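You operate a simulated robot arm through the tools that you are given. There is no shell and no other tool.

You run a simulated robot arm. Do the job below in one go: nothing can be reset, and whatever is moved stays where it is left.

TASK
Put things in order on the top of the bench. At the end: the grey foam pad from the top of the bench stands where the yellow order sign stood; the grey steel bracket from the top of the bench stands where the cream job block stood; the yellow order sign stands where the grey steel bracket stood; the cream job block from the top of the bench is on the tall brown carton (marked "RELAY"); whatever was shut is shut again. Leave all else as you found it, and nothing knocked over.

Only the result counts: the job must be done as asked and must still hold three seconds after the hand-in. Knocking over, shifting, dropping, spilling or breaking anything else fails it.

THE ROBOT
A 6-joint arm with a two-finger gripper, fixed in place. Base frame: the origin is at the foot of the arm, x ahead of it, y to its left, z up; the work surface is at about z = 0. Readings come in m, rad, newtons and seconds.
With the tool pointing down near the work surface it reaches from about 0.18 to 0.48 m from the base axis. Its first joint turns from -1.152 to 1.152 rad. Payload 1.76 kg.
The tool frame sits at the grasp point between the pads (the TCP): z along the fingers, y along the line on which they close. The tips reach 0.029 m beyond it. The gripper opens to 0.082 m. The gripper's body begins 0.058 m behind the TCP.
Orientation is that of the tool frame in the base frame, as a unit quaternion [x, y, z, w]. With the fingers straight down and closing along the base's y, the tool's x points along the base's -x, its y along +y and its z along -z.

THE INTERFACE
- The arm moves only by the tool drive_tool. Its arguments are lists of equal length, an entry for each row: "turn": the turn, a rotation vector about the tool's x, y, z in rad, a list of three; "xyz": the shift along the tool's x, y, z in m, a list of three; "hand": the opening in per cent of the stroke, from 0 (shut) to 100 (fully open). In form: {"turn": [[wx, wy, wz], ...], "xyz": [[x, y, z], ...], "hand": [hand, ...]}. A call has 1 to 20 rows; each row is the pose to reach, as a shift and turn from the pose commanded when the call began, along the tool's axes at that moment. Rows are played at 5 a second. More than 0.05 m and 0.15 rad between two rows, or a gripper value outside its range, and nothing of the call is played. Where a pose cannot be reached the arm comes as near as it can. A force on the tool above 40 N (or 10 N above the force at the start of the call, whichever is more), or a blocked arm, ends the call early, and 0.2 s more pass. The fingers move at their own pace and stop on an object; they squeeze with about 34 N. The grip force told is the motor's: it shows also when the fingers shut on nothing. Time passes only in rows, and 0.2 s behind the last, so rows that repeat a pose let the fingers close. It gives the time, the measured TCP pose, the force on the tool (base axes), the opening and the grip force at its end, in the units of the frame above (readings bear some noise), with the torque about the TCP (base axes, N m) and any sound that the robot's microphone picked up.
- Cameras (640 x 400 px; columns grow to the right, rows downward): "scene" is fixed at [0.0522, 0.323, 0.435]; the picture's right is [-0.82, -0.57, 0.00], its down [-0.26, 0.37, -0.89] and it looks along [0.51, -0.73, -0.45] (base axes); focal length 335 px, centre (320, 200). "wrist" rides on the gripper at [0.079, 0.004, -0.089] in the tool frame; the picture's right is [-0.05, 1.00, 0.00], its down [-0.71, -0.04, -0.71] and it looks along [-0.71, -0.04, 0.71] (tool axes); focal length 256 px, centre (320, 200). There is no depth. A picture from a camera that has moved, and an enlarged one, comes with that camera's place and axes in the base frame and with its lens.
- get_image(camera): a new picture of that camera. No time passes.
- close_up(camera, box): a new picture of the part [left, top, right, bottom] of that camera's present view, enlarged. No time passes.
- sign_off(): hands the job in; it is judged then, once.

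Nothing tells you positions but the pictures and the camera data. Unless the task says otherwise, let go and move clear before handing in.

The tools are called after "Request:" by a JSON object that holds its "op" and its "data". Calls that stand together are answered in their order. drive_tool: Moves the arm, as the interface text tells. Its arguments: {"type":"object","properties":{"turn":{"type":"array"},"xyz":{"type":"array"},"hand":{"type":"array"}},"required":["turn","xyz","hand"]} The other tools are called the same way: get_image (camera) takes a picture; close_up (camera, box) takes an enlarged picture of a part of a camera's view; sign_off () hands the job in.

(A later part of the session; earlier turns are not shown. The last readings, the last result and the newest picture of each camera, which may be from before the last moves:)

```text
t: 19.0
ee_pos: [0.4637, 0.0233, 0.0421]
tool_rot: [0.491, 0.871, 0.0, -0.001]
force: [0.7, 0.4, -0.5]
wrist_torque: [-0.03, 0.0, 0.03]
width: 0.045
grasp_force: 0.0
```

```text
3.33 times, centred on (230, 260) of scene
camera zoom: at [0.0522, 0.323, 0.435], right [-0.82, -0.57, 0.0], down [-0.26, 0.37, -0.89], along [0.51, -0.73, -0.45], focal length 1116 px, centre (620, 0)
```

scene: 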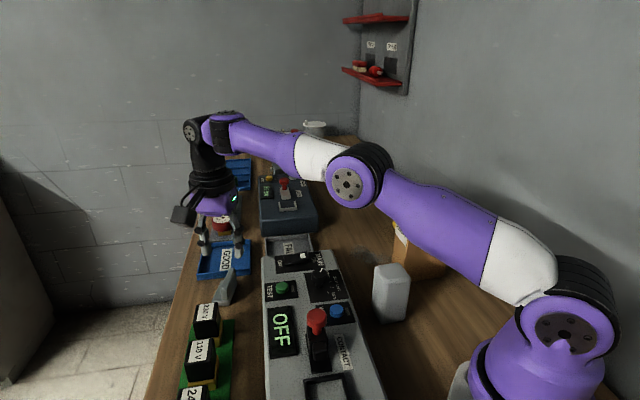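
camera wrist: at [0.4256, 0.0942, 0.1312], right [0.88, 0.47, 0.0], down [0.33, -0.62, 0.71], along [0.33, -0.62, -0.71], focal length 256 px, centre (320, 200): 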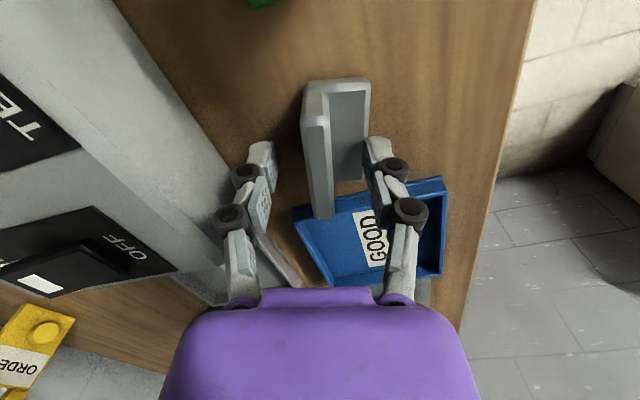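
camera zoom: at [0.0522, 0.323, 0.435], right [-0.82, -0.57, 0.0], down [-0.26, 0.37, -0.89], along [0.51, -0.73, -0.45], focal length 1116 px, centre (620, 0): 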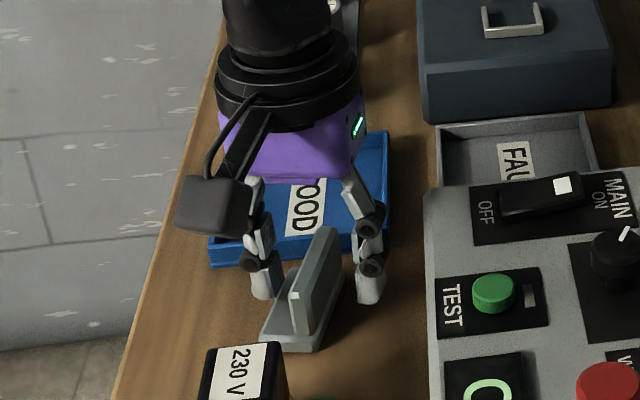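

The fingers straddle the web with tips above the base plate. Closing now.

Request:
{"op": "drive_tool", "data": {"turn": [[0, 0, 0], [0, 0, 0], [0, 0, 0], [0, 0, 0]], "xyz": [[0, 0, 0], [0, 0, 0], [0, 0, 0], [0, 0, 0]], "hand": [30, 0, 0, 0]}}

Request:
{"op": "close_up", "data": {"camera": "scene", "box": [180, 200, 280, 320]}}

Request:
{"op": "get_image", "data": {"camera": "wrist"}}

```text
t: 20.0
ee_pos: [0.4629, 0.0244, 0.0415]
tool_rot: [0.491, 0.871, 0.001, 0.0]
force: [0.6, 0.2, 2.3]
wrist_torque: [0.02, -0.04, 0.05]
width: 0.0113
grasp_force: 34.1
```

```text
3.33 times, centred on (230, 260) of scene
camera zoom: at [0.0521, 0.323, 0.435], right [-0.82, -0.57, 0.0], down [-0.26, 0.37, -0.89], along [0.51, -0.73, -0.45], focal length 1116 px, centre (620, 0)
```

zoom: 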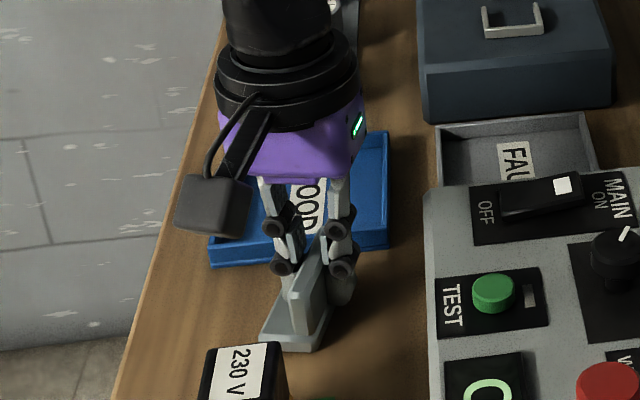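

```text
taken
camera wrist: at [0.4256, 0.0942, 0.1314], right [0.88, 0.47, 0.0], down [0.33, -0.62, 0.71], along [0.33, -0.62, -0.71], focal length 256 px, centre (320, 200)
```

wrist: 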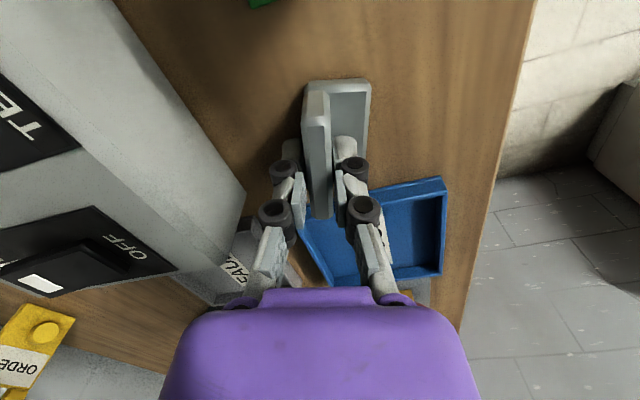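

The web is held. I'll lift straight up first.

Request:
{"op": "drive_tool", "data": {"turn": [[0, 0, 0], [0, 0, 0], [0, 0, 0], [0, 0, 0], [0, 0, 0]], "xyz": [[0, 0, -0.005], [0, 0, -0.02], [0, 0, -0.045], [0, 0, -0.075], [0, 0, -0.075]], "hand": [0, 0, 0, 0, 0]}}

Request:
{"op": "get_image", "data": {"camera": "scene"}}

Request:
{"op": "get_image", "data": {"camera": "wrist"}}

```text
t: 21.2
ee_pos: [0.4641, 0.023, 0.1175]
tool_rot: [0.491, 0.871, 0.0, 0.0]
force: [0.5, -0.3, -0.8]
wrist_torque: [-0.01, -0.01, -0.01]
width: 0.011
grasp_force: 34.2
```

```text
taken
```

scene: 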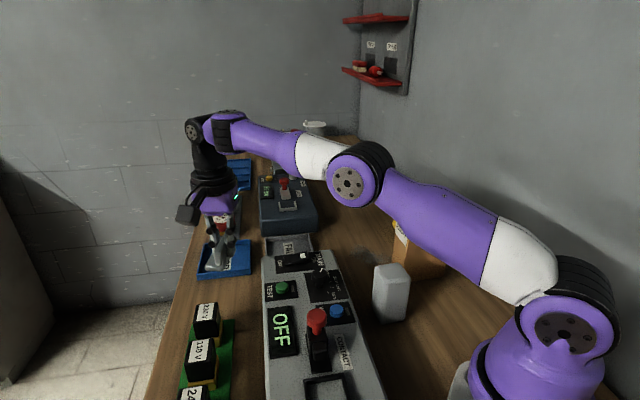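

```text
taken
camera wrist: at [0.427, 0.0939, 0.2073], right [0.88, 0.47, 0.0], down [0.33, -0.62, 0.71], along [0.33, -0.62, -0.71], focal length 256 px, centre (320, 200)
```

wrist: 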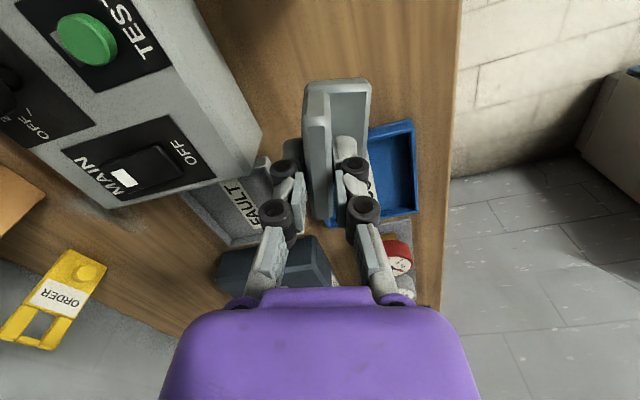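

The bracket is lifted cleanly. I'll carry it in and up over the panel to above the job block's old spot.

Request:
{"op": "drive_tool", "data": {"turn": [[0, 0, -0.047], [0, 0, -0.094], [0, 0, -0.141], [0, 0, -0.188], [0, 0, -0.235], [0, 0, -0.282], [0, 0, -0.329], [0, 0, -0.375], [0, 0, -0.375]], "xyz": [[-0.0158, -0.0294, -0.025], [-0.0316, -0.0588, -0.055], [-0.0473, -0.0882, -0.083], [-0.0631, -0.1176, -0.085], [-0.0789, -0.147, -0.085], [-0.0947, -0.1764, -0.085], [-0.1104, -0.2058, -0.085], [-0.1262, -0.2352, -0.085], [-0.1262, -0.2352, -0.085]], "hand": [0, 0, 0, 0, 0, 0, 0, 0, 0]}}

Request:
{"op": "get_image", "data": {"camera": "wrist"}}

Request:
{"op": "get_image", "data": {"camera": "scene"}}

```text
t: 23.2
ee_pos: [0.3257, -0.2051, 0.2041]
tool_rot: [0.32, 0.947, 0.0, 0.0]
force: [0.4, 0.4, -1.8]
wrist_torque: [-0.02, 0.0, 0.03]
width: 0.011
grasp_force: 34.3
```

```text
taken
camera wrist: at [0.2651, -0.1543, 0.2943], right [0.65, 0.76, 0.0], down [0.54, -0.46, 0.71], along [0.54, -0.46, -0.71], focal length 256 px, centre (320, 200)
```

wrist: 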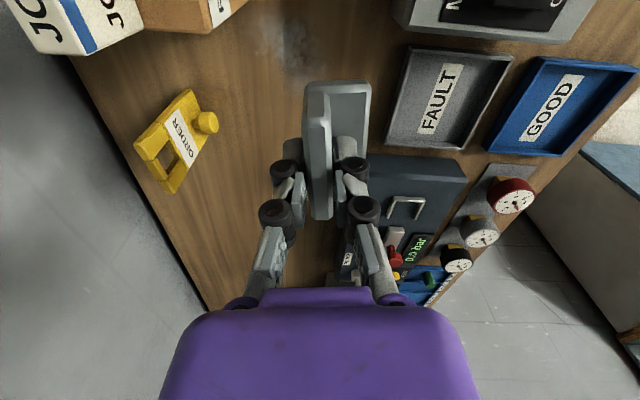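

```text
taken
```

scene: 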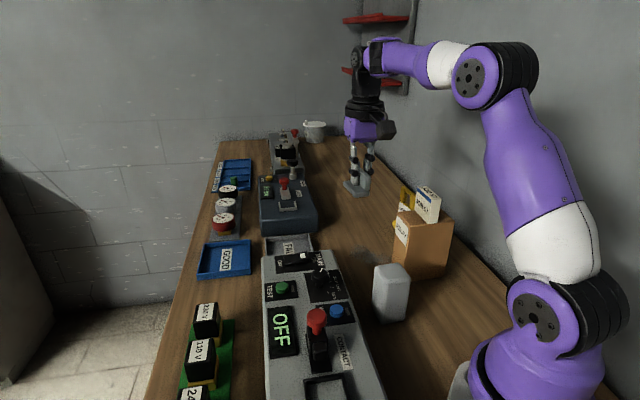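

The bracket is over the spot. I'll adjust 1.5 mm and lower to just above the bench.

Request:
{"op": "drive_tool", "data": {"turn": [[0, 0, 0], [0, 0, 0], [0, 0, 0], [0, 0, 0], [0, 0, 0], [0, 0, 0]], "xyz": [[-0.0013, 0.001, 0.03], [-0.0013, 0.001, 0.07], [-0.0013, 0.001, 0.11], [-0.0013, 0.001, 0.14], [-0.0013, 0.001, 0.156], [-0.0013, 0.001, 0.156]], "hand": [0, 0, 0, 0, 0, 0]}}

Request:
{"op": "get_image", "data": {"camera": "wrist"}}

Request:
{"op": "close_up", "data": {"camera": "scene", "box": [320, 190, 400, 280]}}

```text
t: 24.6
ee_pos: [0.3296, -0.2043, 0.0459]
tool_rot: [0.32, 0.948, 0.0, 0.0]
force: [-0.2, -0.3, -1.2]
wrist_torque: [-0.02, -0.01, 0.04]
width: 0.0111
grasp_force: 34.4
```

```text
taken
camera wrist: at [0.2683, -0.1535, 0.1352], right [0.65, 0.76, 0.0], down [0.54, -0.46, 0.71], along [0.54, -0.46, -0.71], focal length 256 px, centre (320, 200)
```

wrist: 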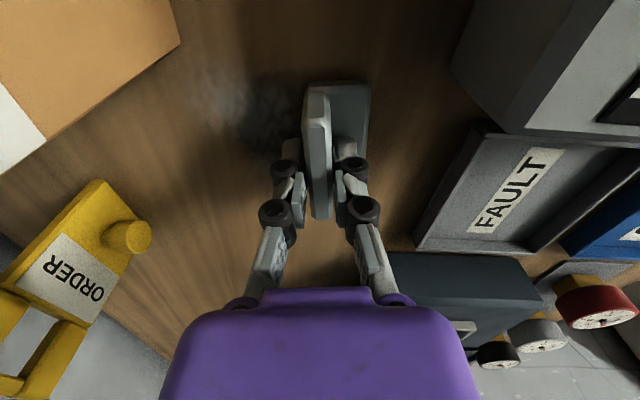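

```text
4.44 times, centred on (360, 235) of scene
camera zoom: at [0.0522, 0.323, 0.435], right [-0.82, -0.57, 0.0], down [-0.26, 0.37, -0.89], along [0.51, -0.73, -0.45], focal length 1489 px, centre (142, 44)
```

zoom: 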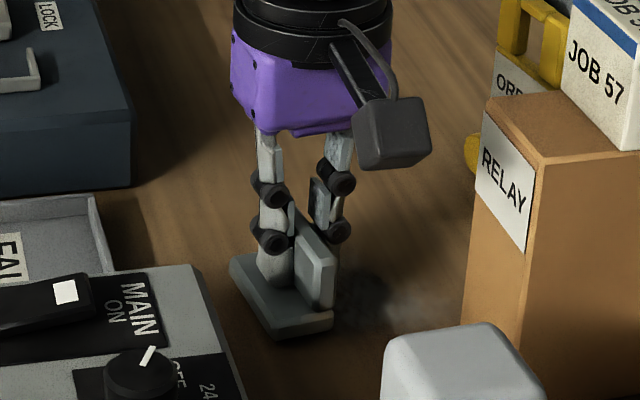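

The bracket's base centre is within ~3 mm of the job block's old centre and about 4 mm above the bench. I'll trim and lower in small steps.

Request:
{"op": "drive_tool", "data": {"turn": [[0, 0, 0], [0, 0, 0], [0, 0, 0]], "xyz": [[0.0016, -0.0012, 0.001], [0.0016, -0.0012, 0.002], [0.0016, -0.0012, 0.0025]], "hand": [0, 0, 0]}}

```text
t: 25.4
ee_pos: [0.3281, -0.2047, 0.0446]
tool_rot: [0.319, 0.948, 0.001, 0.001]
force: [1.3, 0.1, -1.0]
wrist_torque: [-0.05, 0.03, 0.01]
width: 0.0113
grasp_force: 34.0
```

Request:
{"op": "drive_tool", "data": {"turn": [[0, 0, 0], [0, 0, 0]], "xyz": [[0, 0, 0.0007], [0, 0, 0.0013]], "hand": [0, 0]}}

Request:
{"op": "close_up", "data": {"camera": "scene", "box": [330, 220, 380, 280]}}

```text
t: 26.0
ee_pos: [0.3265, -0.2062, 0.0428]
tool_rot: [0.321, 0.947, 0.001, 0.001]
force: [-0.2, 0.5, -2.1]
wrist_torque: [0.0, -0.01, 0.03]
width: 0.0113
grasp_force: 33.8
```

```text
6.67 times, centred on (355, 250) of scene
camera zoom: at [0.0522, 0.323, 0.435], right [-0.82, -0.57, 0.0], down [-0.26, 0.37, -0.89], along [0.51, -0.73, -0.45], focal length 2233 px, centre (87, -133)
```

zoom: 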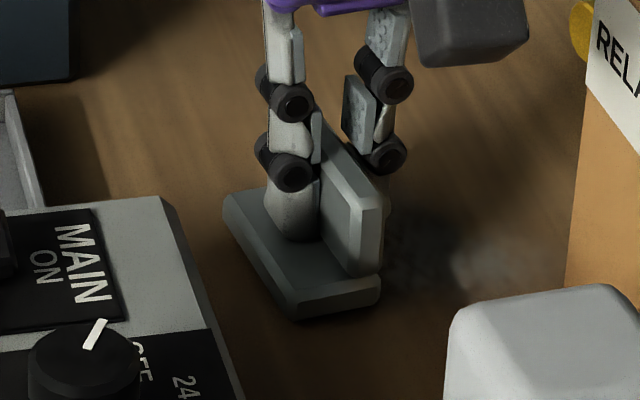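

Nearly down, no contact force yet. One more millimetre.

Request:
{"op": "drive_tool", "data": {"turn": [[0, 0, 0], [0, 0, 0]], "xyz": [[0, 0, 0.0005], [0, 0, 0.001]], "hand": [0, 0]}}

```text
t: 26.6
ee_pos: [0.3266, -0.205, 0.042]
tool_rot: [0.32, 0.947, 0.0, 0.0]
force: [-0.7, -0.7, -1.2]
wrist_torque: [0.01, -0.01, 0.0]
width: 0.0112
grasp_force: 33.2
```

Request:
{"op": "drive_tool", "data": {"turn": [[0, 0, 0], [0, 0, 0]], "xyz": [[0, 0, 0.0004], [0, 0, 0.0008]], "hand": [0, 0]}}

```text
t: 27.2
ee_pos: [0.327, -0.2056, 0.0422]
tool_rot: [0.321, 0.947, 0.0, 0.0]
force: [-0.6, -1.6, 3.1]
wrist_torque: [0.04, 0.07, 0.02]
width: 0.0108
grasp_force: 33.8
```

Contact is made. I'll release gradually and check.

Request:
{"op": "drive_tool", "data": {"turn": [[0, 0, 0], [0, 0, 0], [0, 0, 0], [0, 0, 0]], "xyz": [[0, 0, 0], [0, 0, 0], [0, 0, 0], [0, 0, 0]], "hand": [17, 25, 40, 55]}}

Request:
{"op": "get_image", "data": {"camera": "wrist"}}

Request:
{"op": "close_up", "data": {"camera": "scene", "box": [330, 220, 380, 280]}}

```text
t: 28.2
ee_pos: [0.3271, -0.2057, 0.0417]
tool_rot: [0.32, 0.947, -0.001, 0.0]
force: [-0.3, 0.3, 0.2]
wrist_torque: [0.0, -0.01, -0.03]
width: 0.0451
grasp_force: 0.2
```

```text
taken
camera wrist: at [0.2665, -0.1536, 0.1312], right [0.65, 0.76, 0.0], down [0.54, -0.46, 0.71], along [0.54, -0.46, -0.71], focal length 256 px, centre (320, 200)
```

wrist: 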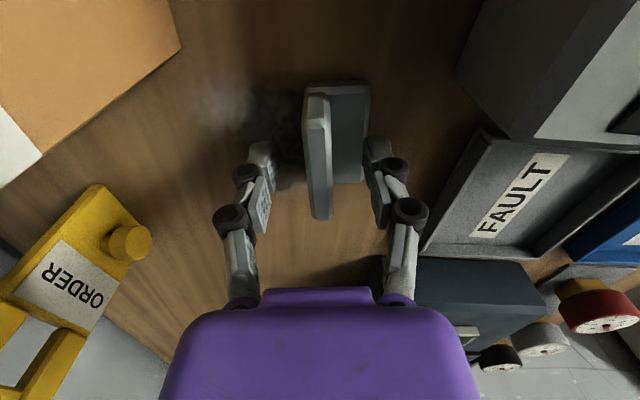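

```text
6.67 times, centred on (355, 250) of scene
camera zoom: at [0.0522, 0.323, 0.435], right [-0.82, -0.57, 0.0], down [-0.26, 0.37, -0.89], along [0.51, -0.73, -0.45], focal length 2233 px, centre (87, -133)
```

zoom: 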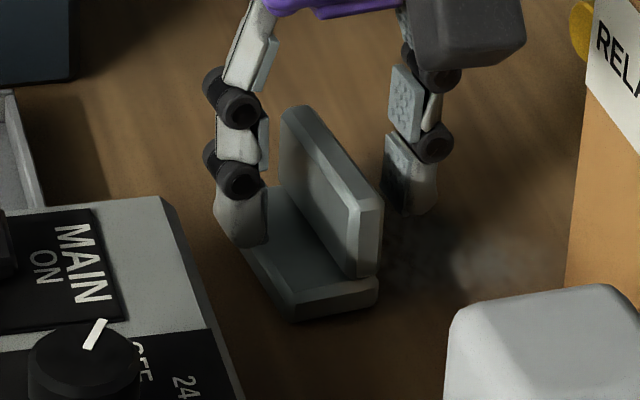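

The bracket stands at the job block's spot. I'll lift clear and move over to the order sign.

Request:
{"op": "drive_tool", "data": {"turn": [[0, 0, 0], [0, 0, 0], [0, 0, 0], [0, 0, 0], [0, 0, 0]], "xyz": [[0, 0, -0.02], [0, 0, -0.06], [0, 0, -0.1], [0, 0, -0.14], [0, 0, -0.16]], "hand": [55, 55, 55, 55, 55]}}

Request:
{"op": "get_image", "data": {"camera": "wrist"}}

Request:
{"op": "get_image", "data": {"camera": "scene"}}

```text
t: 29.4
ee_pos: [0.3272, -0.2057, 0.2011]
tool_rot: [0.319, 0.948, 0.0, 0.0]
force: [-0.7, -0.1, -0.4]
wrist_torque: [0.05, 0.02, 0.0]
width: 0.0452
grasp_force: 0.0
```

```text
taken
camera wrist: at [0.2671, -0.154, 0.2908], right [0.65, 0.76, 0.0], down [0.54, -0.46, 0.71], along [0.54, -0.46, -0.71], focal length 256 px, centre (320, 200)
```

wrist: 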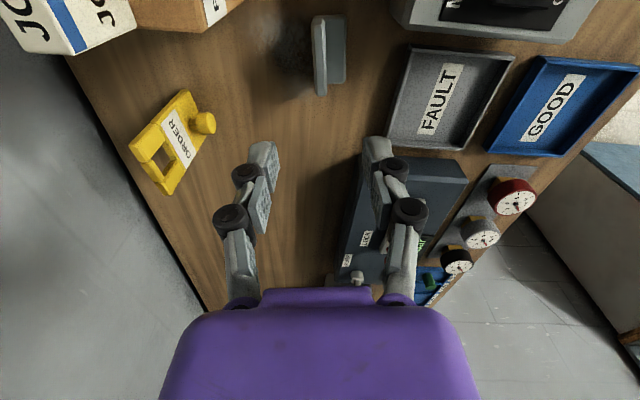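

```text
taken
```

scene: 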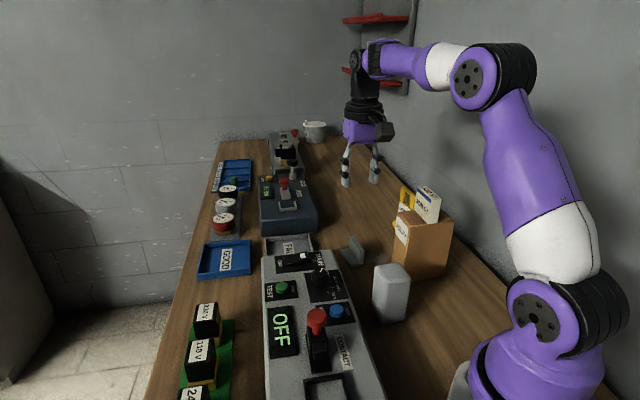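

I'll zoom in on the sign to refine its position and thickness before approaching.

Request:
{"op": "close_up", "data": {"camera": "wrist", "box": [120, 80, 230, 200]}}

Request:
{"op": "close_up", "data": {"camera": "scene", "box": [385, 180, 445, 250]}}

```text
3.33 times, centred on (175, 140) of wrist
camera zoom: at [0.2671, -0.154, 0.2908], right [0.65, 0.76, 0.0], down [0.54, -0.46, 0.71], along [0.54, -0.46, -0.71], focal length 853 px, centre (803, 400)
```

zoom: 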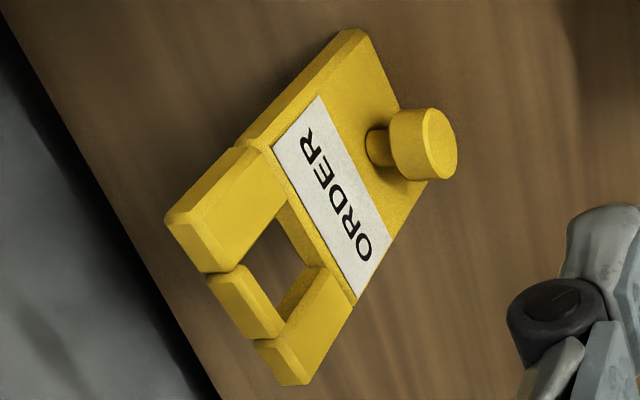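

```text
5.71 times, centred on (415, 215) of scene
camera zoom: at [0.0522, 0.323, 0.435], right [-0.82, -0.57, 0.0], down [-0.26, 0.37, -0.89], along [0.51, -0.73, -0.45], focal length 1914 px, centre (-223, 114)
```

zoom: 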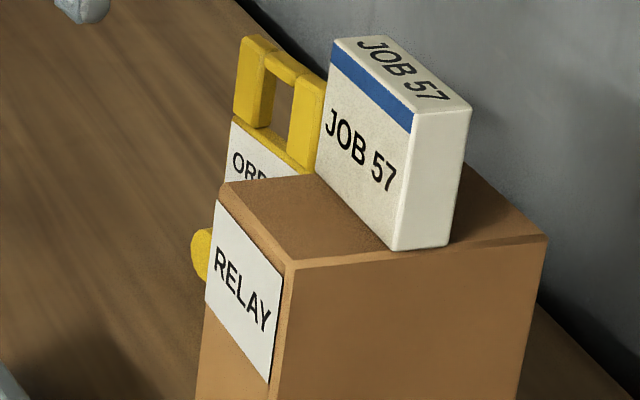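

The sign is a vertical plate ~58 mm wide, ~8 mm thick, centred near (0.279,-0.361), with a low knob on its front (top of knob ≈ 0.034). I'll move above it, same wrist angle.

Request:
{"op": "drive_tool", "data": {"turn": [[0, 0, 0], [0, 0, 0], [0, 0, 0], [0, 0, 0], [0, 0, 0], [0, 0, 0]], "xyz": [[-0.0113, -0.0307, 0.007], [-0.0226, -0.0613, 0.014], [-0.0338, -0.092, 0.021], [-0.0451, -0.1226, 0.028], [-0.0564, -0.1533, 0.037], [-0.0564, -0.1533, 0.037]], "hand": [55, 55, 55, 55, 55, 55]}}

Request:
{"op": "get_image", "data": {"camera": "wrist"}}

Request:
{"op": "close_up", "data": {"camera": "wrist", "box": [240, 50, 400, 210]}}

Request:
{"op": "get_image", "data": {"camera": "scene"}}

```text
t: 30.8
ee_pos: [0.2807, -0.3613, 0.1648]
tool_rot: [0.32, 0.948, 0.001, -0.001]
force: [0.3, 0.3, 0.4]
wrist_torque: [0.0, 0.0, -0.01]
width: 0.0451
grasp_force: 0.1
```

```text
taken
camera wrist: at [0.22, -0.3095, 0.2545], right [0.65, 0.76, 0.0], down [0.54, -0.46, 0.71], along [0.54, -0.46, -0.71], focal length 256 px, centre (320, 200)
```

wrist: 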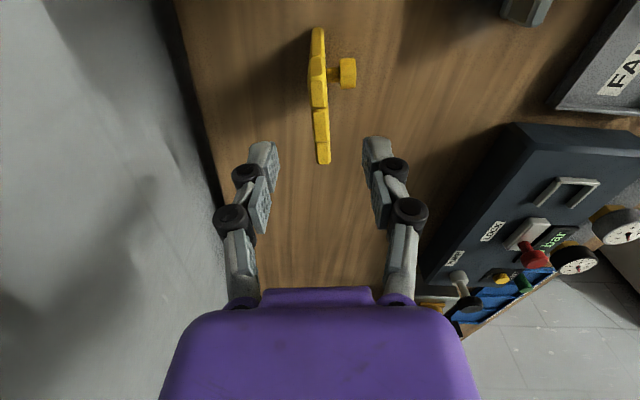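

```text
2.50 times, centred on (320, 130) of wrist
camera zoom: at [0.22, -0.3095, 0.2545], right [0.65, 0.76, 0.0], down [0.54, -0.46, 0.71], along [0.54, -0.46, -0.71], focal length 640 px, centre (320, 375)
```

zoom: 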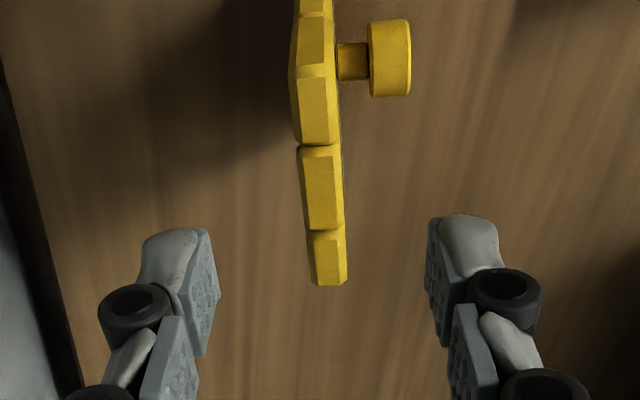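

```text
taken
```

scene: 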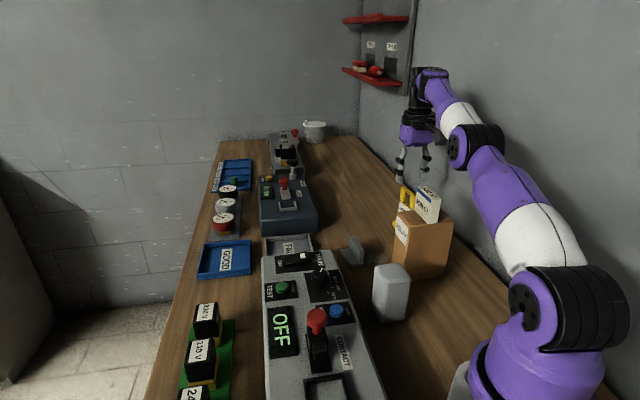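

The gripper is aligned over the handle. I'll go down to about z=0.073, with tips above the knob, and then check.

Request:
{"op": "drive_tool", "data": {"turn": [[0, 0, 0], [0, 0, 0], [0, 0, 0], [0, 0, 0], [0, 0, 0], [0, 0, 0]], "xyz": [[0.0025, 0.0008, 0.01], [0.0025, 0.0008, 0.03], [0.0025, 0.0008, 0.05], [0.0025, 0.0008, 0.07], [0.0025, 0.0008, 0.085], [0.0025, 0.0008, 0.0915]], "hand": [55, 55, 55, 55, 55, 55]}}

Request:
{"op": "get_image", "data": {"camera": "wrist"}}

Request:
{"op": "close_up", "data": {"camera": "scene", "box": [370, 120, 470, 290]}}

```text
t: 32.2
ee_pos: [0.2768, -0.3573, 0.0741]
tool_rot: [0.321, 0.947, 0.0, 0.001]
force: [0.2, -0.1, 0.0]
wrist_torque: [0.0, -0.05, 0.0]
width: 0.0452
grasp_force: 0.1
```

```text
taken
camera wrist: at [0.2164, -0.3075, 0.1637], right [0.65, 0.76, 0.0], down [0.54, -0.46, 0.71], along [0.54, -0.46, -0.71], focal length 256 px, centre (320, 200)
```

wrist: 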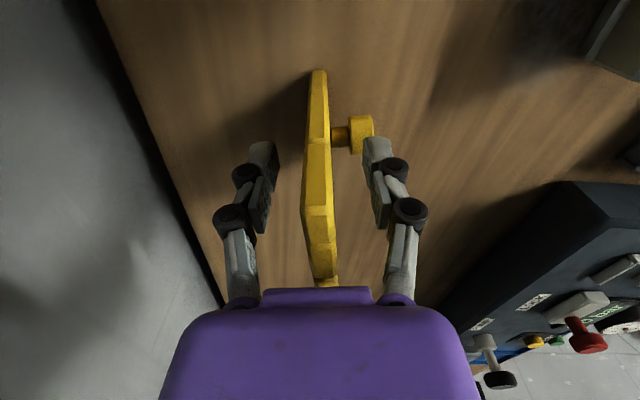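

```text
2.35 times, centred on (420, 205) of scene
camera zoom: at [0.0522, 0.323, 0.435], right [-0.82, -0.57, 0.0], down [-0.26, 0.37, -0.89], along [0.51, -0.73, -0.45], focal length 788 px, centre (85, 188)
```

zoom: 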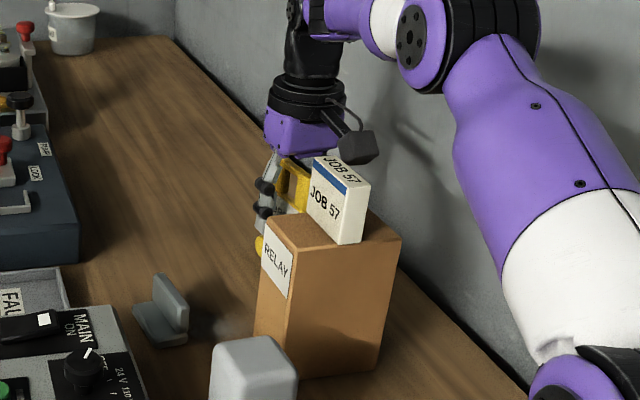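

Clearances look fine: tips above the knob and the handle below the gripper body. Closing on the sign.

Request:
{"op": "drive_tool", "data": {"turn": [[0, 0, 0], [0, 0, 0], [0, 0, 0], [0, 0, 0], [0, 0, 0]], "xyz": [[0, 0, 0], [0, 0, 0], [0, 0, 0], [0, 0, 0], [0, 0, 0]], "hand": [35, 20, 0, 0, 0]}}

Request:
{"op": "get_image", "data": {"camera": "wrist"}}

Request:
{"op": "close_up", "data": {"camera": "scene", "box": [370, 120, 470, 290]}}

```text
t: 33.4
ee_pos: [0.2771, -0.3588, 0.0731]
tool_rot: [0.32, 0.947, 0.0, -0.001]
force: [0.0, -1.3, -0.6]
wrist_torque: [0.0, -0.01, 0.01]
width: 0.009
grasp_force: 33.5
```

```text
taken
camera wrist: at [0.2164, -0.3074, 0.1638], right [0.65, 0.76, 0.0], down [0.54, -0.46, 0.71], along [0.54, -0.46, -0.71], focal length 256 px, centre (320, 200)
```

wrist: 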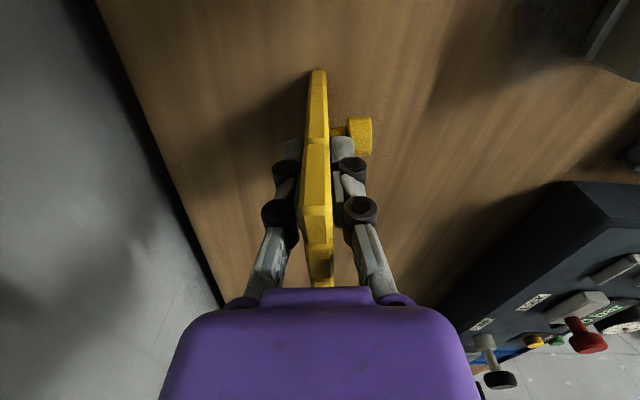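

```text
2.35 times, centred on (420, 205) of scene
camera zoom: at [0.0522, 0.323, 0.435], right [-0.82, -0.57, 0.0], down [-0.26, 0.37, -0.89], along [0.51, -0.73, -0.45], focal length 788 px, centre (85, 188)
```

zoom: 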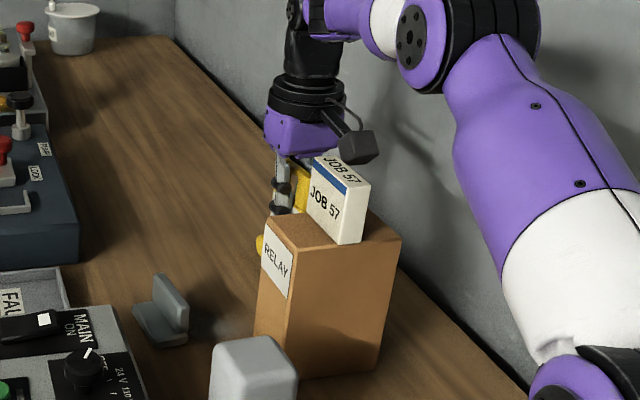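

The sign is held (9 mm). I'll lift it straight up and check that it comes up clean.

Request:
{"op": "drive_tool", "data": {"turn": [[0, 0, 0], [0, 0, 0], [0, 0, 0], [0, 0, 0], [0, 0, 0], [0, 0, 0]], "xyz": [[0, 0, -0.005], [0, 0, -0.02], [0, 0, -0.045], [0, 0, -0.07], [0, 0, -0.09], [0, 0, -0.09]], "hand": [0, 0, 0, 0, 0, 0]}}

Request:
{"op": "get_image", "data": {"camera": "wrist"}}

Request:
{"op": "get_image", "data": {"camera": "scene"}}

```text
t: 34.8
ee_pos: [0.2768, -0.3587, 0.1635]
tool_rot: [0.32, 0.947, 0.0, 0.0]
force: [0.1, -1.4, -1.3]
wrist_torque: [0.03, -0.05, 0.02]
width: 0.0091
grasp_force: 34.2
```

```text
taken
camera wrist: at [0.2167, -0.3068, 0.2535], right [0.65, 0.76, 0.0], down [0.54, -0.46, 0.71], along [0.54, -0.46, -0.71], focal length 256 px, centre (320, 200)
```

wrist: 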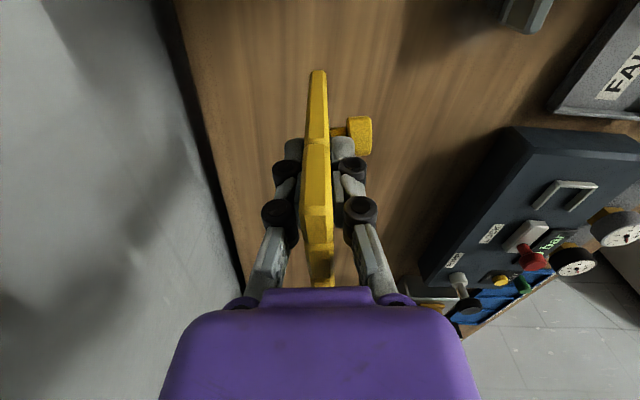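

```text
taken
```

scene: 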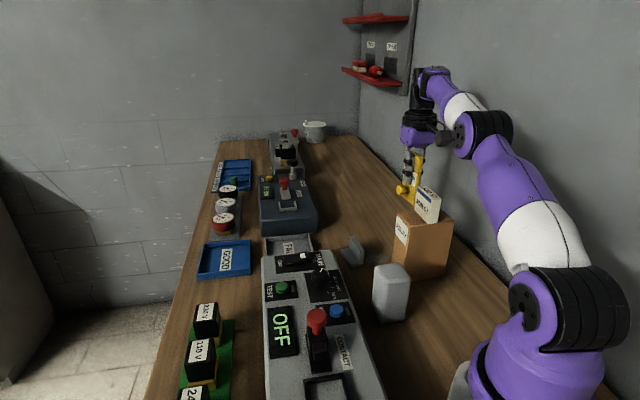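

The sign lifted cleanly. I'll carry it on an arc, high over the bracket and trays, toward the bracket's old place.

Request:
{"op": "drive_tool", "data": {"turn": [[0, 0, 0.037], [0, 0, 0.074], [0, 0, 0.111], [0, 0, 0.148], [0, 0, 0.185], [0, 0, 0.222], [0, 0, 0.259], [0, 0, 0.296], [0, 0, 0.333], [0, 0, 0.369], [0, 0, 0.369]], "xyz": [[0.013, 0.0385, -0.02], [0.0253, 0.0793, -0.04], [0.0376, 0.1202, -0.055], [0.05, 0.1609, -0.055], [0.0623, 0.2018, -0.055], [0.0745, 0.2427, -0.055], [0.0829, 0.2865, -0.055], [0.0882, 0.3265, -0.05], [0.0935, 0.3664, -0.035], [0.0927, 0.3984, -0.005], [0.0927, 0.3984, -0.005]], "hand": [0, 0, 0, 0, 0, 0, 0, 0, 0, 0, 0]}}

Request:
{"op": "get_image", "data": {"camera": "wrist"}}

Request:
{"op": "get_image", "data": {"camera": "scene"}}

```text
t: 37.2
ee_pos: [0.4443, 0.0124, 0.1694]
tool_rot: [0.488, 0.873, 0.0, 0.0]
force: [0.4, -0.5, -0.2]
wrist_torque: [-0.01, -0.02, 0.0]
width: 0.0092
grasp_force: 33.8
```

```text
taken
camera wrist: at [0.4074, 0.0822, 0.2593], right [0.88, 0.48, 0.0], down [0.34, -0.62, 0.71], along [0.34, -0.62, -0.71], focal length 256 px, centre (320, 200)
```

wrist: 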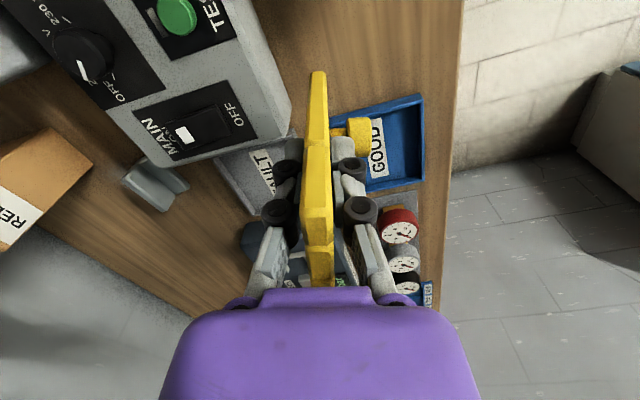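

```text
taken
```

scene: 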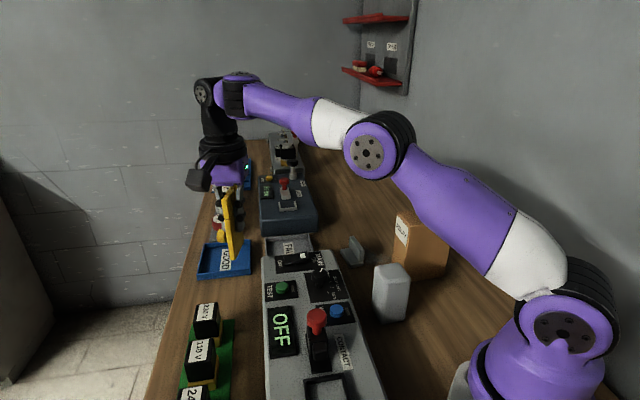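

The sign is upright and above the area. I'll move out the last 3 cm while lowering part-way.

Request:
{"op": "drive_tool", "data": {"turn": [[0, 0, 0], [0, 0, 0], [0, 0, 0], [0, 0, 0]], "xyz": [[0.0012, 0.0105, 0.025], [0.0024, 0.021, 0.045], [0.0036, 0.0317, 0.06], [0.0036, 0.0317, 0.06]], "hand": [0, 0, 0, 0]}}

Request:
{"op": "get_image", "data": {"camera": "wrist"}}

Request:
{"op": "close_up", "data": {"camera": "scene", "box": [180, 190, 280, 320]}}

```text
t: 38.2
ee_pos: [0.4698, 0.0333, 0.1083]
tool_rot: [0.489, 0.872, 0.0, 0.0]
force: [0.2, 0.5, -0.6]
wrist_torque: [0.01, 0.04, -0.01]
width: 0.009
grasp_force: 34.0
```

```text
taken
camera wrist: at [0.4311, 0.1041, 0.1992], right [0.88, 0.48, 0.0], down [0.34, -0.62, 0.71], along [0.34, -0.62, -0.71], focal length 256 px, centre (320, 200)
```

wrist: 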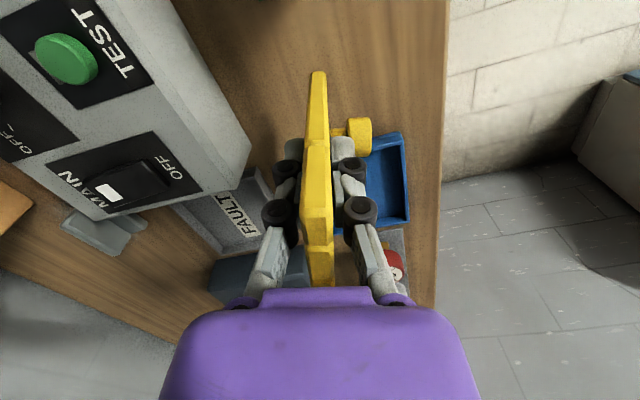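

```text
3.08 times, centred on (230, 255) of scene
camera zoom: at [0.0522, 0.323, 0.435], right [-0.82, -0.57, 0.0], down [-0.26, 0.37, -0.89], along [0.51, -0.73, -0.45], focal length 1031 px, centre (597, 31)
```

zoom: 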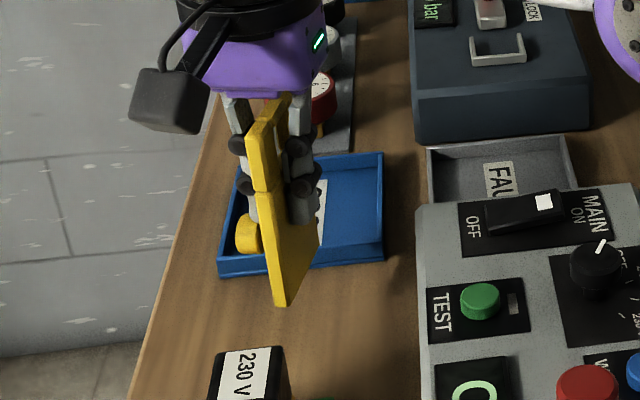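

Aligned within 2–3 mm. I'll lower to just above the bench.

Request:
{"op": "drive_tool", "data": {"turn": [[0, 0, 0], [0, 0, 0], [0, 0, 0], [0, 0, 0]], "xyz": [[-0.0026, 0.0003, 0.01], [-0.0026, 0.0003, 0.022], [-0.0026, 0.0003, 0.031], [-0.0026, 0.0003, 0.031]], "hand": [0, 0, 0, 0]}}

Request:
{"op": "get_image", "data": {"camera": "wrist"}}

Request:
{"op": "close_up", "data": {"camera": "scene", "box": [190, 220, 270, 320]}}

```text
t: 39.2
ee_pos: [0.4722, 0.0307, 0.0763]
tool_rot: [0.488, 0.873, 0.0, 0.0]
force: [-0.6, -0.3, -0.1]
wrist_torque: [0.0, 0.02, 0.03]
width: 0.0089
grasp_force: 34.3
```

```text
taken
camera wrist: at [0.4334, 0.1003, 0.1663], right [0.88, 0.48, 0.0], down [0.34, -0.62, 0.71], along [0.34, -0.62, -0.71], focal length 256 px, centre (320, 200)
```

wrist: 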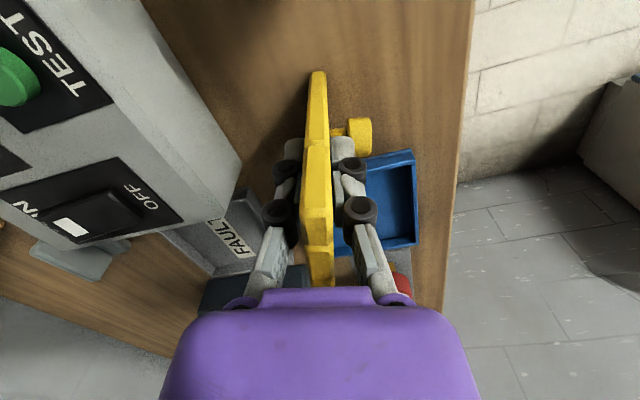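

```text
4.00 times, centred on (230, 270) of scene
camera zoom: at [0.0522, 0.323, 0.435], right [-0.82, -0.57, 0.0], down [-0.26, 0.37, -0.89], along [0.51, -0.73, -0.45], focal length 1340 px, centre (680, -80)
```

zoom: 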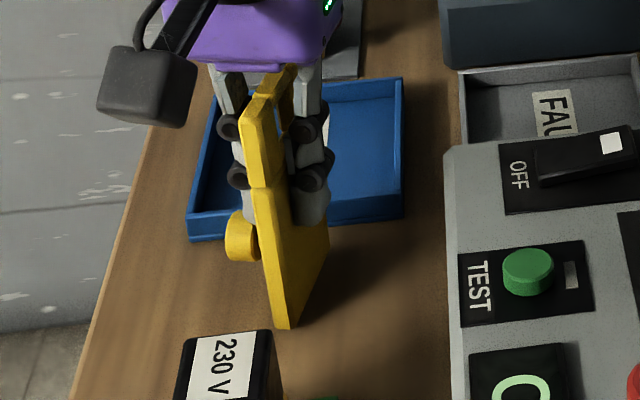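

About 2 mm above the bench and right where the bracket's end was. Lowering in sub-millimetre steps.

Request:
{"op": "drive_tool", "data": {"turn": [[0, 0, 0], [0, 0, 0], [0, 0, 0]], "xyz": [[0, 0, 0.0006], [0, 0, 0.0012], [0, 0, 0.0018]], "hand": [0, 0, 0]}}

```text
t: 40.0
ee_pos: [0.4719, 0.0303, 0.0753]
tool_rot: [0.488, 0.873, 0.0, 0.0]
force: [0.4, -0.3, -0.5]
wrist_torque: [0.0, 0.01, 0.01]
width: 0.0088
grasp_force: 34.1
```

Request:
{"op": "drive_tool", "data": {"turn": [[0, 0, 0], [0, 0, 0]], "xyz": [[0, 0, 0.0005], [0, 0, 0.001]], "hand": [0, 0]}}

```text
t: 40.6
ee_pos: [0.4725, 0.0315, 0.0739]
tool_rot: [0.489, 0.872, 0.0, -0.001]
force: [0.1, -0.5, -1.4]
wrist_torque: [-0.01, 0.01, 0.02]
width: 0.0095
grasp_force: 34.3
```

Request:
{"op": "drive_tool", "data": {"turn": [[0, 0, 0], [0, 0, 0]], "xyz": [[0, 0, 0.0004], [0, 0, 0.0008]], "hand": [0, 0]}}

Request:
{"op": "close_up", "data": {"camera": "scene", "box": [205, 260, 255, 320]}}

```text
t: 41.2
ee_pos: [0.4709, 0.0308, 0.074]
tool_rot: [0.488, 0.873, 0.0, 0.001]
force: [-1.4, 1.3, 13.9]
wrist_torque: [0.08, 0.12, 0.0]
width: 0.0088
grasp_force: 34.8
```

```text
6.67 times, centred on (230, 290) of scene
camera zoom: at [0.0521, 0.323, 0.435], right [-0.82, -0.57, 0.0], down [-0.26, 0.37, -0.89], along [0.51, -0.73, -0.45], focal length 2233 px, centre (920, -400)
```

zoom: 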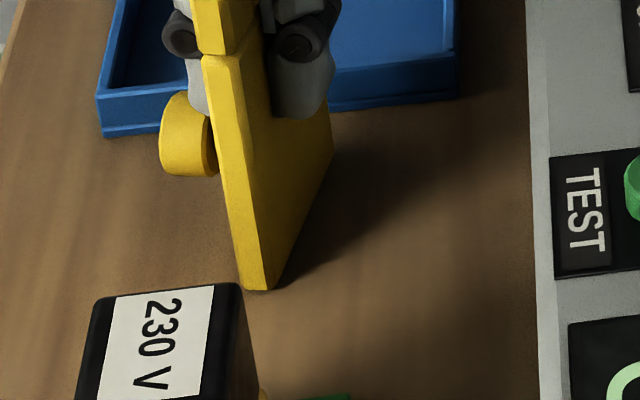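

The sign is on the bench (14 N). I'll ease off half a millimetre, then open slowly.

Request:
{"op": "drive_tool", "data": {"turn": [[0, 0, 0], [0, 0, 0]], "xyz": [[0, 0, -0.0003], [0, 0, -0.0006]], "hand": [0, 0]}}

```text
t: 41.8
ee_pos: [0.4723, 0.0307, 0.0746]
tool_rot: [0.487, 0.873, 0.0, 0.0]
force: [-0.4, 4.2, 10.4]
wrist_torque: [0.15, -0.09, 0.03]
width: 0.0091
grasp_force: 34.4
```

Request:
{"op": "drive_tool", "data": {"turn": [[0, 0, 0], [0, 0, 0]], "xyz": [[0, 0, -0.0003], [0, 0, -0.0005]], "hand": [0, 0]}}

```text
t: 42.4
ee_pos: [0.4718, 0.03, 0.0745]
tool_rot: [0.488, 0.873, -0.001, 0.0]
force: [0.7, -0.7, 1.6]
wrist_torque: [-0.07, -0.06, 0.03]
width: 0.0092
grasp_force: 33.5
```

Contact force is now about 2 N. Opening gradually.

Request:
{"op": "drive_tool", "data": {"turn": [[0, 0, 0], [0, 0, 0], [0, 0, 0], [0, 0, 0], [0, 0, 0]], "xyz": [[0, 0, 0], [0, 0, 0], [0, 0, 0], [0, 0, 0], [0, 0, 0]], "hand": [14, 20, 30, 42, 55]}}

Request:
{"op": "get_image", "data": {"camera": "wrist"}}

Request:
{"op": "close_up", "data": {"camera": "scene", "box": [190, 220, 270, 320]}}

```text
t: 43.6
ee_pos: [0.4714, 0.031, 0.0752]
tool_rot: [0.488, 0.873, 0.0, -0.001]
force: [0.5, 0.0, -0.1]
wrist_torque: [0.07, 0.03, -0.04]
width: 0.0453
grasp_force: 0.0
```

```text
taken
camera wrist: at [0.4339, 0.1004, 0.1641], right [0.88, 0.48, 0.0], down [0.34, -0.62, 0.71], along [0.34, -0.62, -0.71], focal length 256 px, centre (320, 200)
```

wrist: 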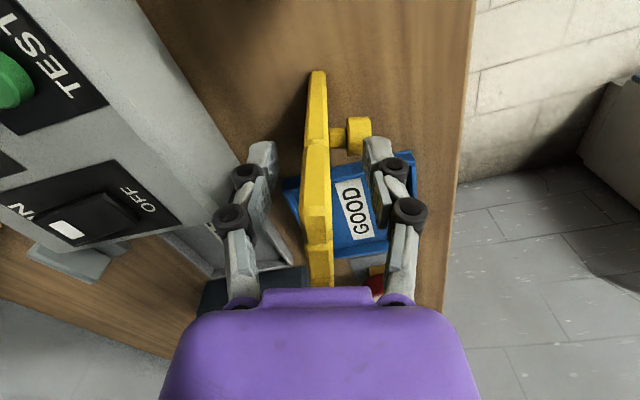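

```text
4.00 times, centred on (230, 270) of scene
camera zoom: at [0.0522, 0.323, 0.435], right [-0.82, -0.57, 0.0], down [-0.26, 0.37, -0.89], along [0.51, -0.73, -0.45], focal length 1340 px, centre (680, -80)
```

zoom: 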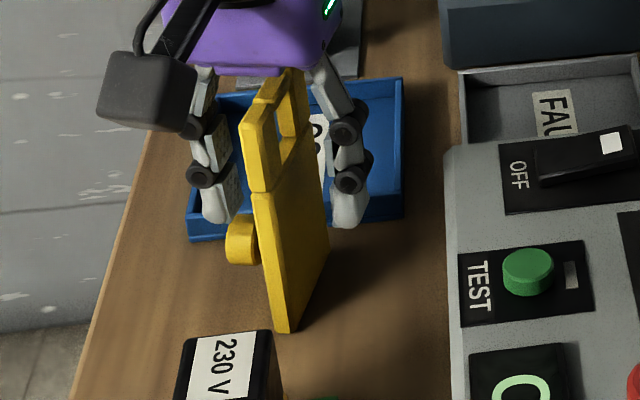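

The sign stands free. Because this spot is near the reach limit, I'll rise a little, then slide out along the plate's own plane while climbing, so that the fingers never cross it.

Request:
{"op": "drive_tool", "data": {"turn": [[0, 0, 0], [0, 0, 0], [0, 0, 0], [0, 0, 0], [0, 0, 0], [0, 0, 0], [0, 0, 0], [0, 0, 0]], "xyz": [[0, 0, -0.015], [0, 0, -0.03], [0.01, 0, -0.034], [0.02, 0, -0.04], [0.03, 0, -0.05], [0.04, 0, -0.06], [0.05, 0, -0.075], [0.06, 0, -0.09]], "hand": [60, 70, 70, 70, 70, 70, 70, 70]}}

Request:
{"op": "get_image", "data": {"camera": "wrist"}}

Request:
{"op": "get_image", "data": {"camera": "scene"}}

```text
t: 45.4
ee_pos: [0.4398, 0.081, 0.1643]
tool_rot: [0.489, 0.872, 0.0, -0.001]
force: [0.3, 0.3, 0.0]
wrist_torque: [0.02, 0.01, -0.05]
width: 0.0576
grasp_force: 0.0
```

```text
taken
camera wrist: at [0.4021, 0.1516, 0.2543], right [0.88, 0.48, 0.0], down [0.34, -0.62, 0.71], along [0.34, -0.62, -0.71], focal length 256 px, centre (320, 200)
```

wrist: 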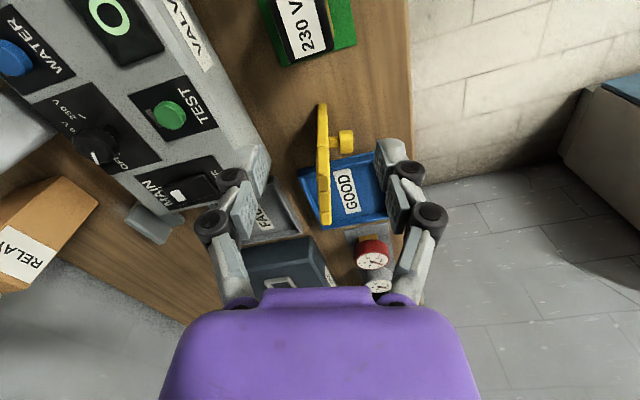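

```text
taken
```

scene: 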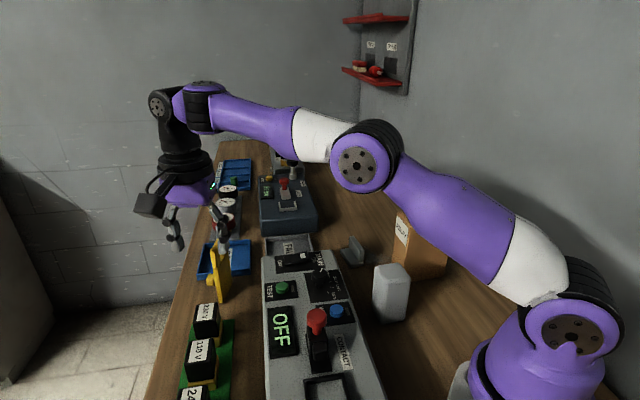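

The sign stands undisturbed. Next is the foam pad: I'll travel back in and up over the panel to hover above it.

Request:
{"op": "drive_tool", "data": {"turn": [[0, 0, -0.04], [0, 0, -0.08], [0, 0, -0.12], [0, 0, -0.16], [0, 0, -0.2], [0, 0, -0.25], [0, 0, -0.288], [0, 0, -0.288]], "xyz": [[0.0043, -0.0392, -0.025], [0.0055, -0.0794, -0.05], [0.0024, -0.1224, -0.07], [-0.0049, -0.1678, -0.085], [-0.0122, -0.2134, -0.085], [-0.0196, -0.2588, -0.085], [-0.0231, -0.2962, -0.085], [-0.0231, -0.2962, -0.085]], "hand": [80, 80, 80, 80, 80, 80, 80, 80]}}

Request:
{"op": "get_image", "data": {"camera": "wrist"}}

Request:
{"op": "get_image", "data": {"camera": "scene"}}

```text
t: 47.2
ee_pos: [0.1976, -0.0954, 0.2483]
tool_rot: [0.358, 0.934, 0.0, 0.0]
force: [-0.1, -0.2, 0.6]
wrist_torque: [0.01, 0.01, -0.02]
width: 0.0658
grasp_force: 0.1
```

```text
taken
camera wrist: at [0.1423, -0.0387, 0.3373], right [0.71, 0.71, 0.0], down [0.5, -0.5, 0.71], along [0.5, -0.5, -0.71], focal length 256 px, centre (320, 200)
```

wrist: 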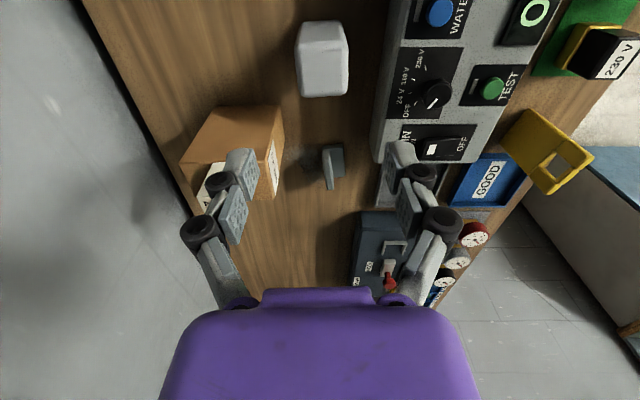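

```text
taken
```

scene: 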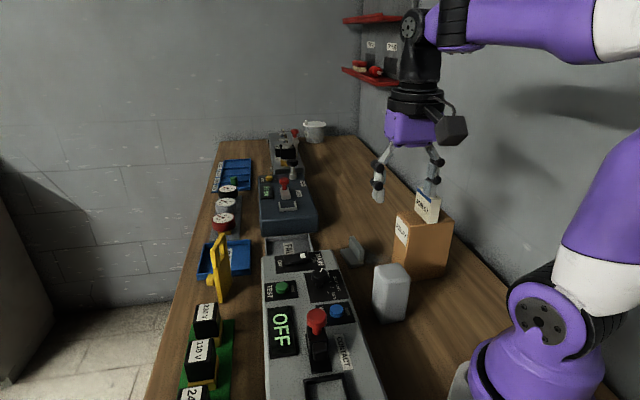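

All items look undisturbed: job block on carton, bracket, sign. I'll zoom on the pad from here.

Request:
{"op": "close_up", "data": {"camera": "wrist", "box": [270, 0, 380, 120]}}

Request:
{"op": "close_up", "data": {"camera": "wrist", "box": [160, 80, 320, 220]}}

Request:
{"op": "close_up", "data": {"camera": "scene", "box": [340, 180, 480, 330]}}

```text
3.33 times, centred on (325, 60) of wrist
camera zoom: at [0.1423, -0.0387, 0.3373], right [0.71, 0.71, 0.0], down [0.5, -0.5, 0.71], along [0.5, -0.5, -0.71], focal length 853 px, centre (303, 667)
```

zoom: 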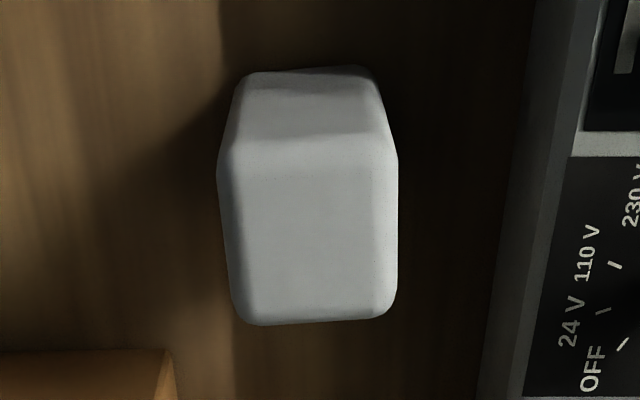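

```text
2.86 times, centred on (240, 150) of wrist
camera zoom: at [0.1423, -0.0387, 0.3373], right [0.71, 0.71, 0.0], down [0.5, -0.5, 0.71], along [0.5, -0.5, -0.71], focal length 731 px, centre (549, 343)
```

zoom: 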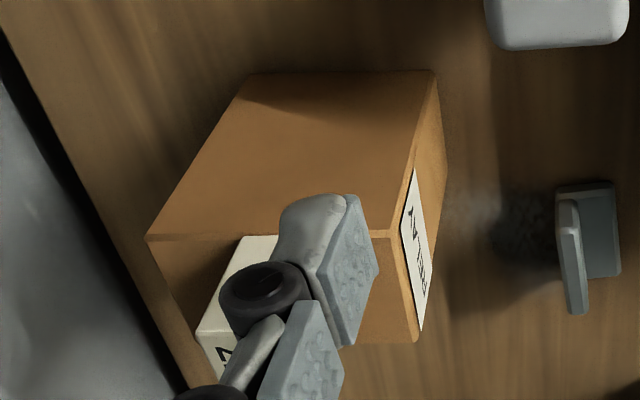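

```text
2.67 times, centred on (410, 255) of scene
camera zoom: at [0.0521, 0.323, 0.435], right [-0.82, -0.57, 0.0], down [-0.26, 0.37, -0.89], along [0.51, -0.73, -0.45], focal length 893 px, centre (80, 53)
```

zoom: 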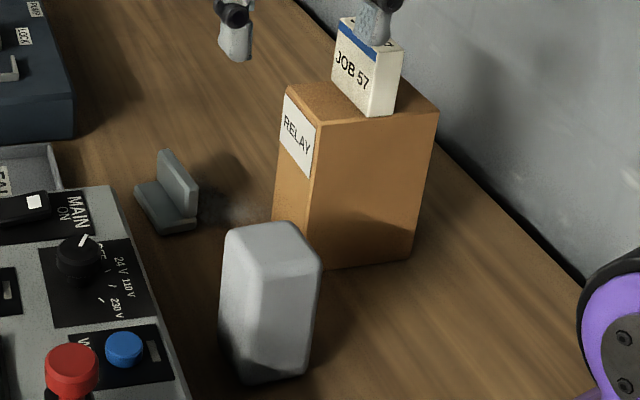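

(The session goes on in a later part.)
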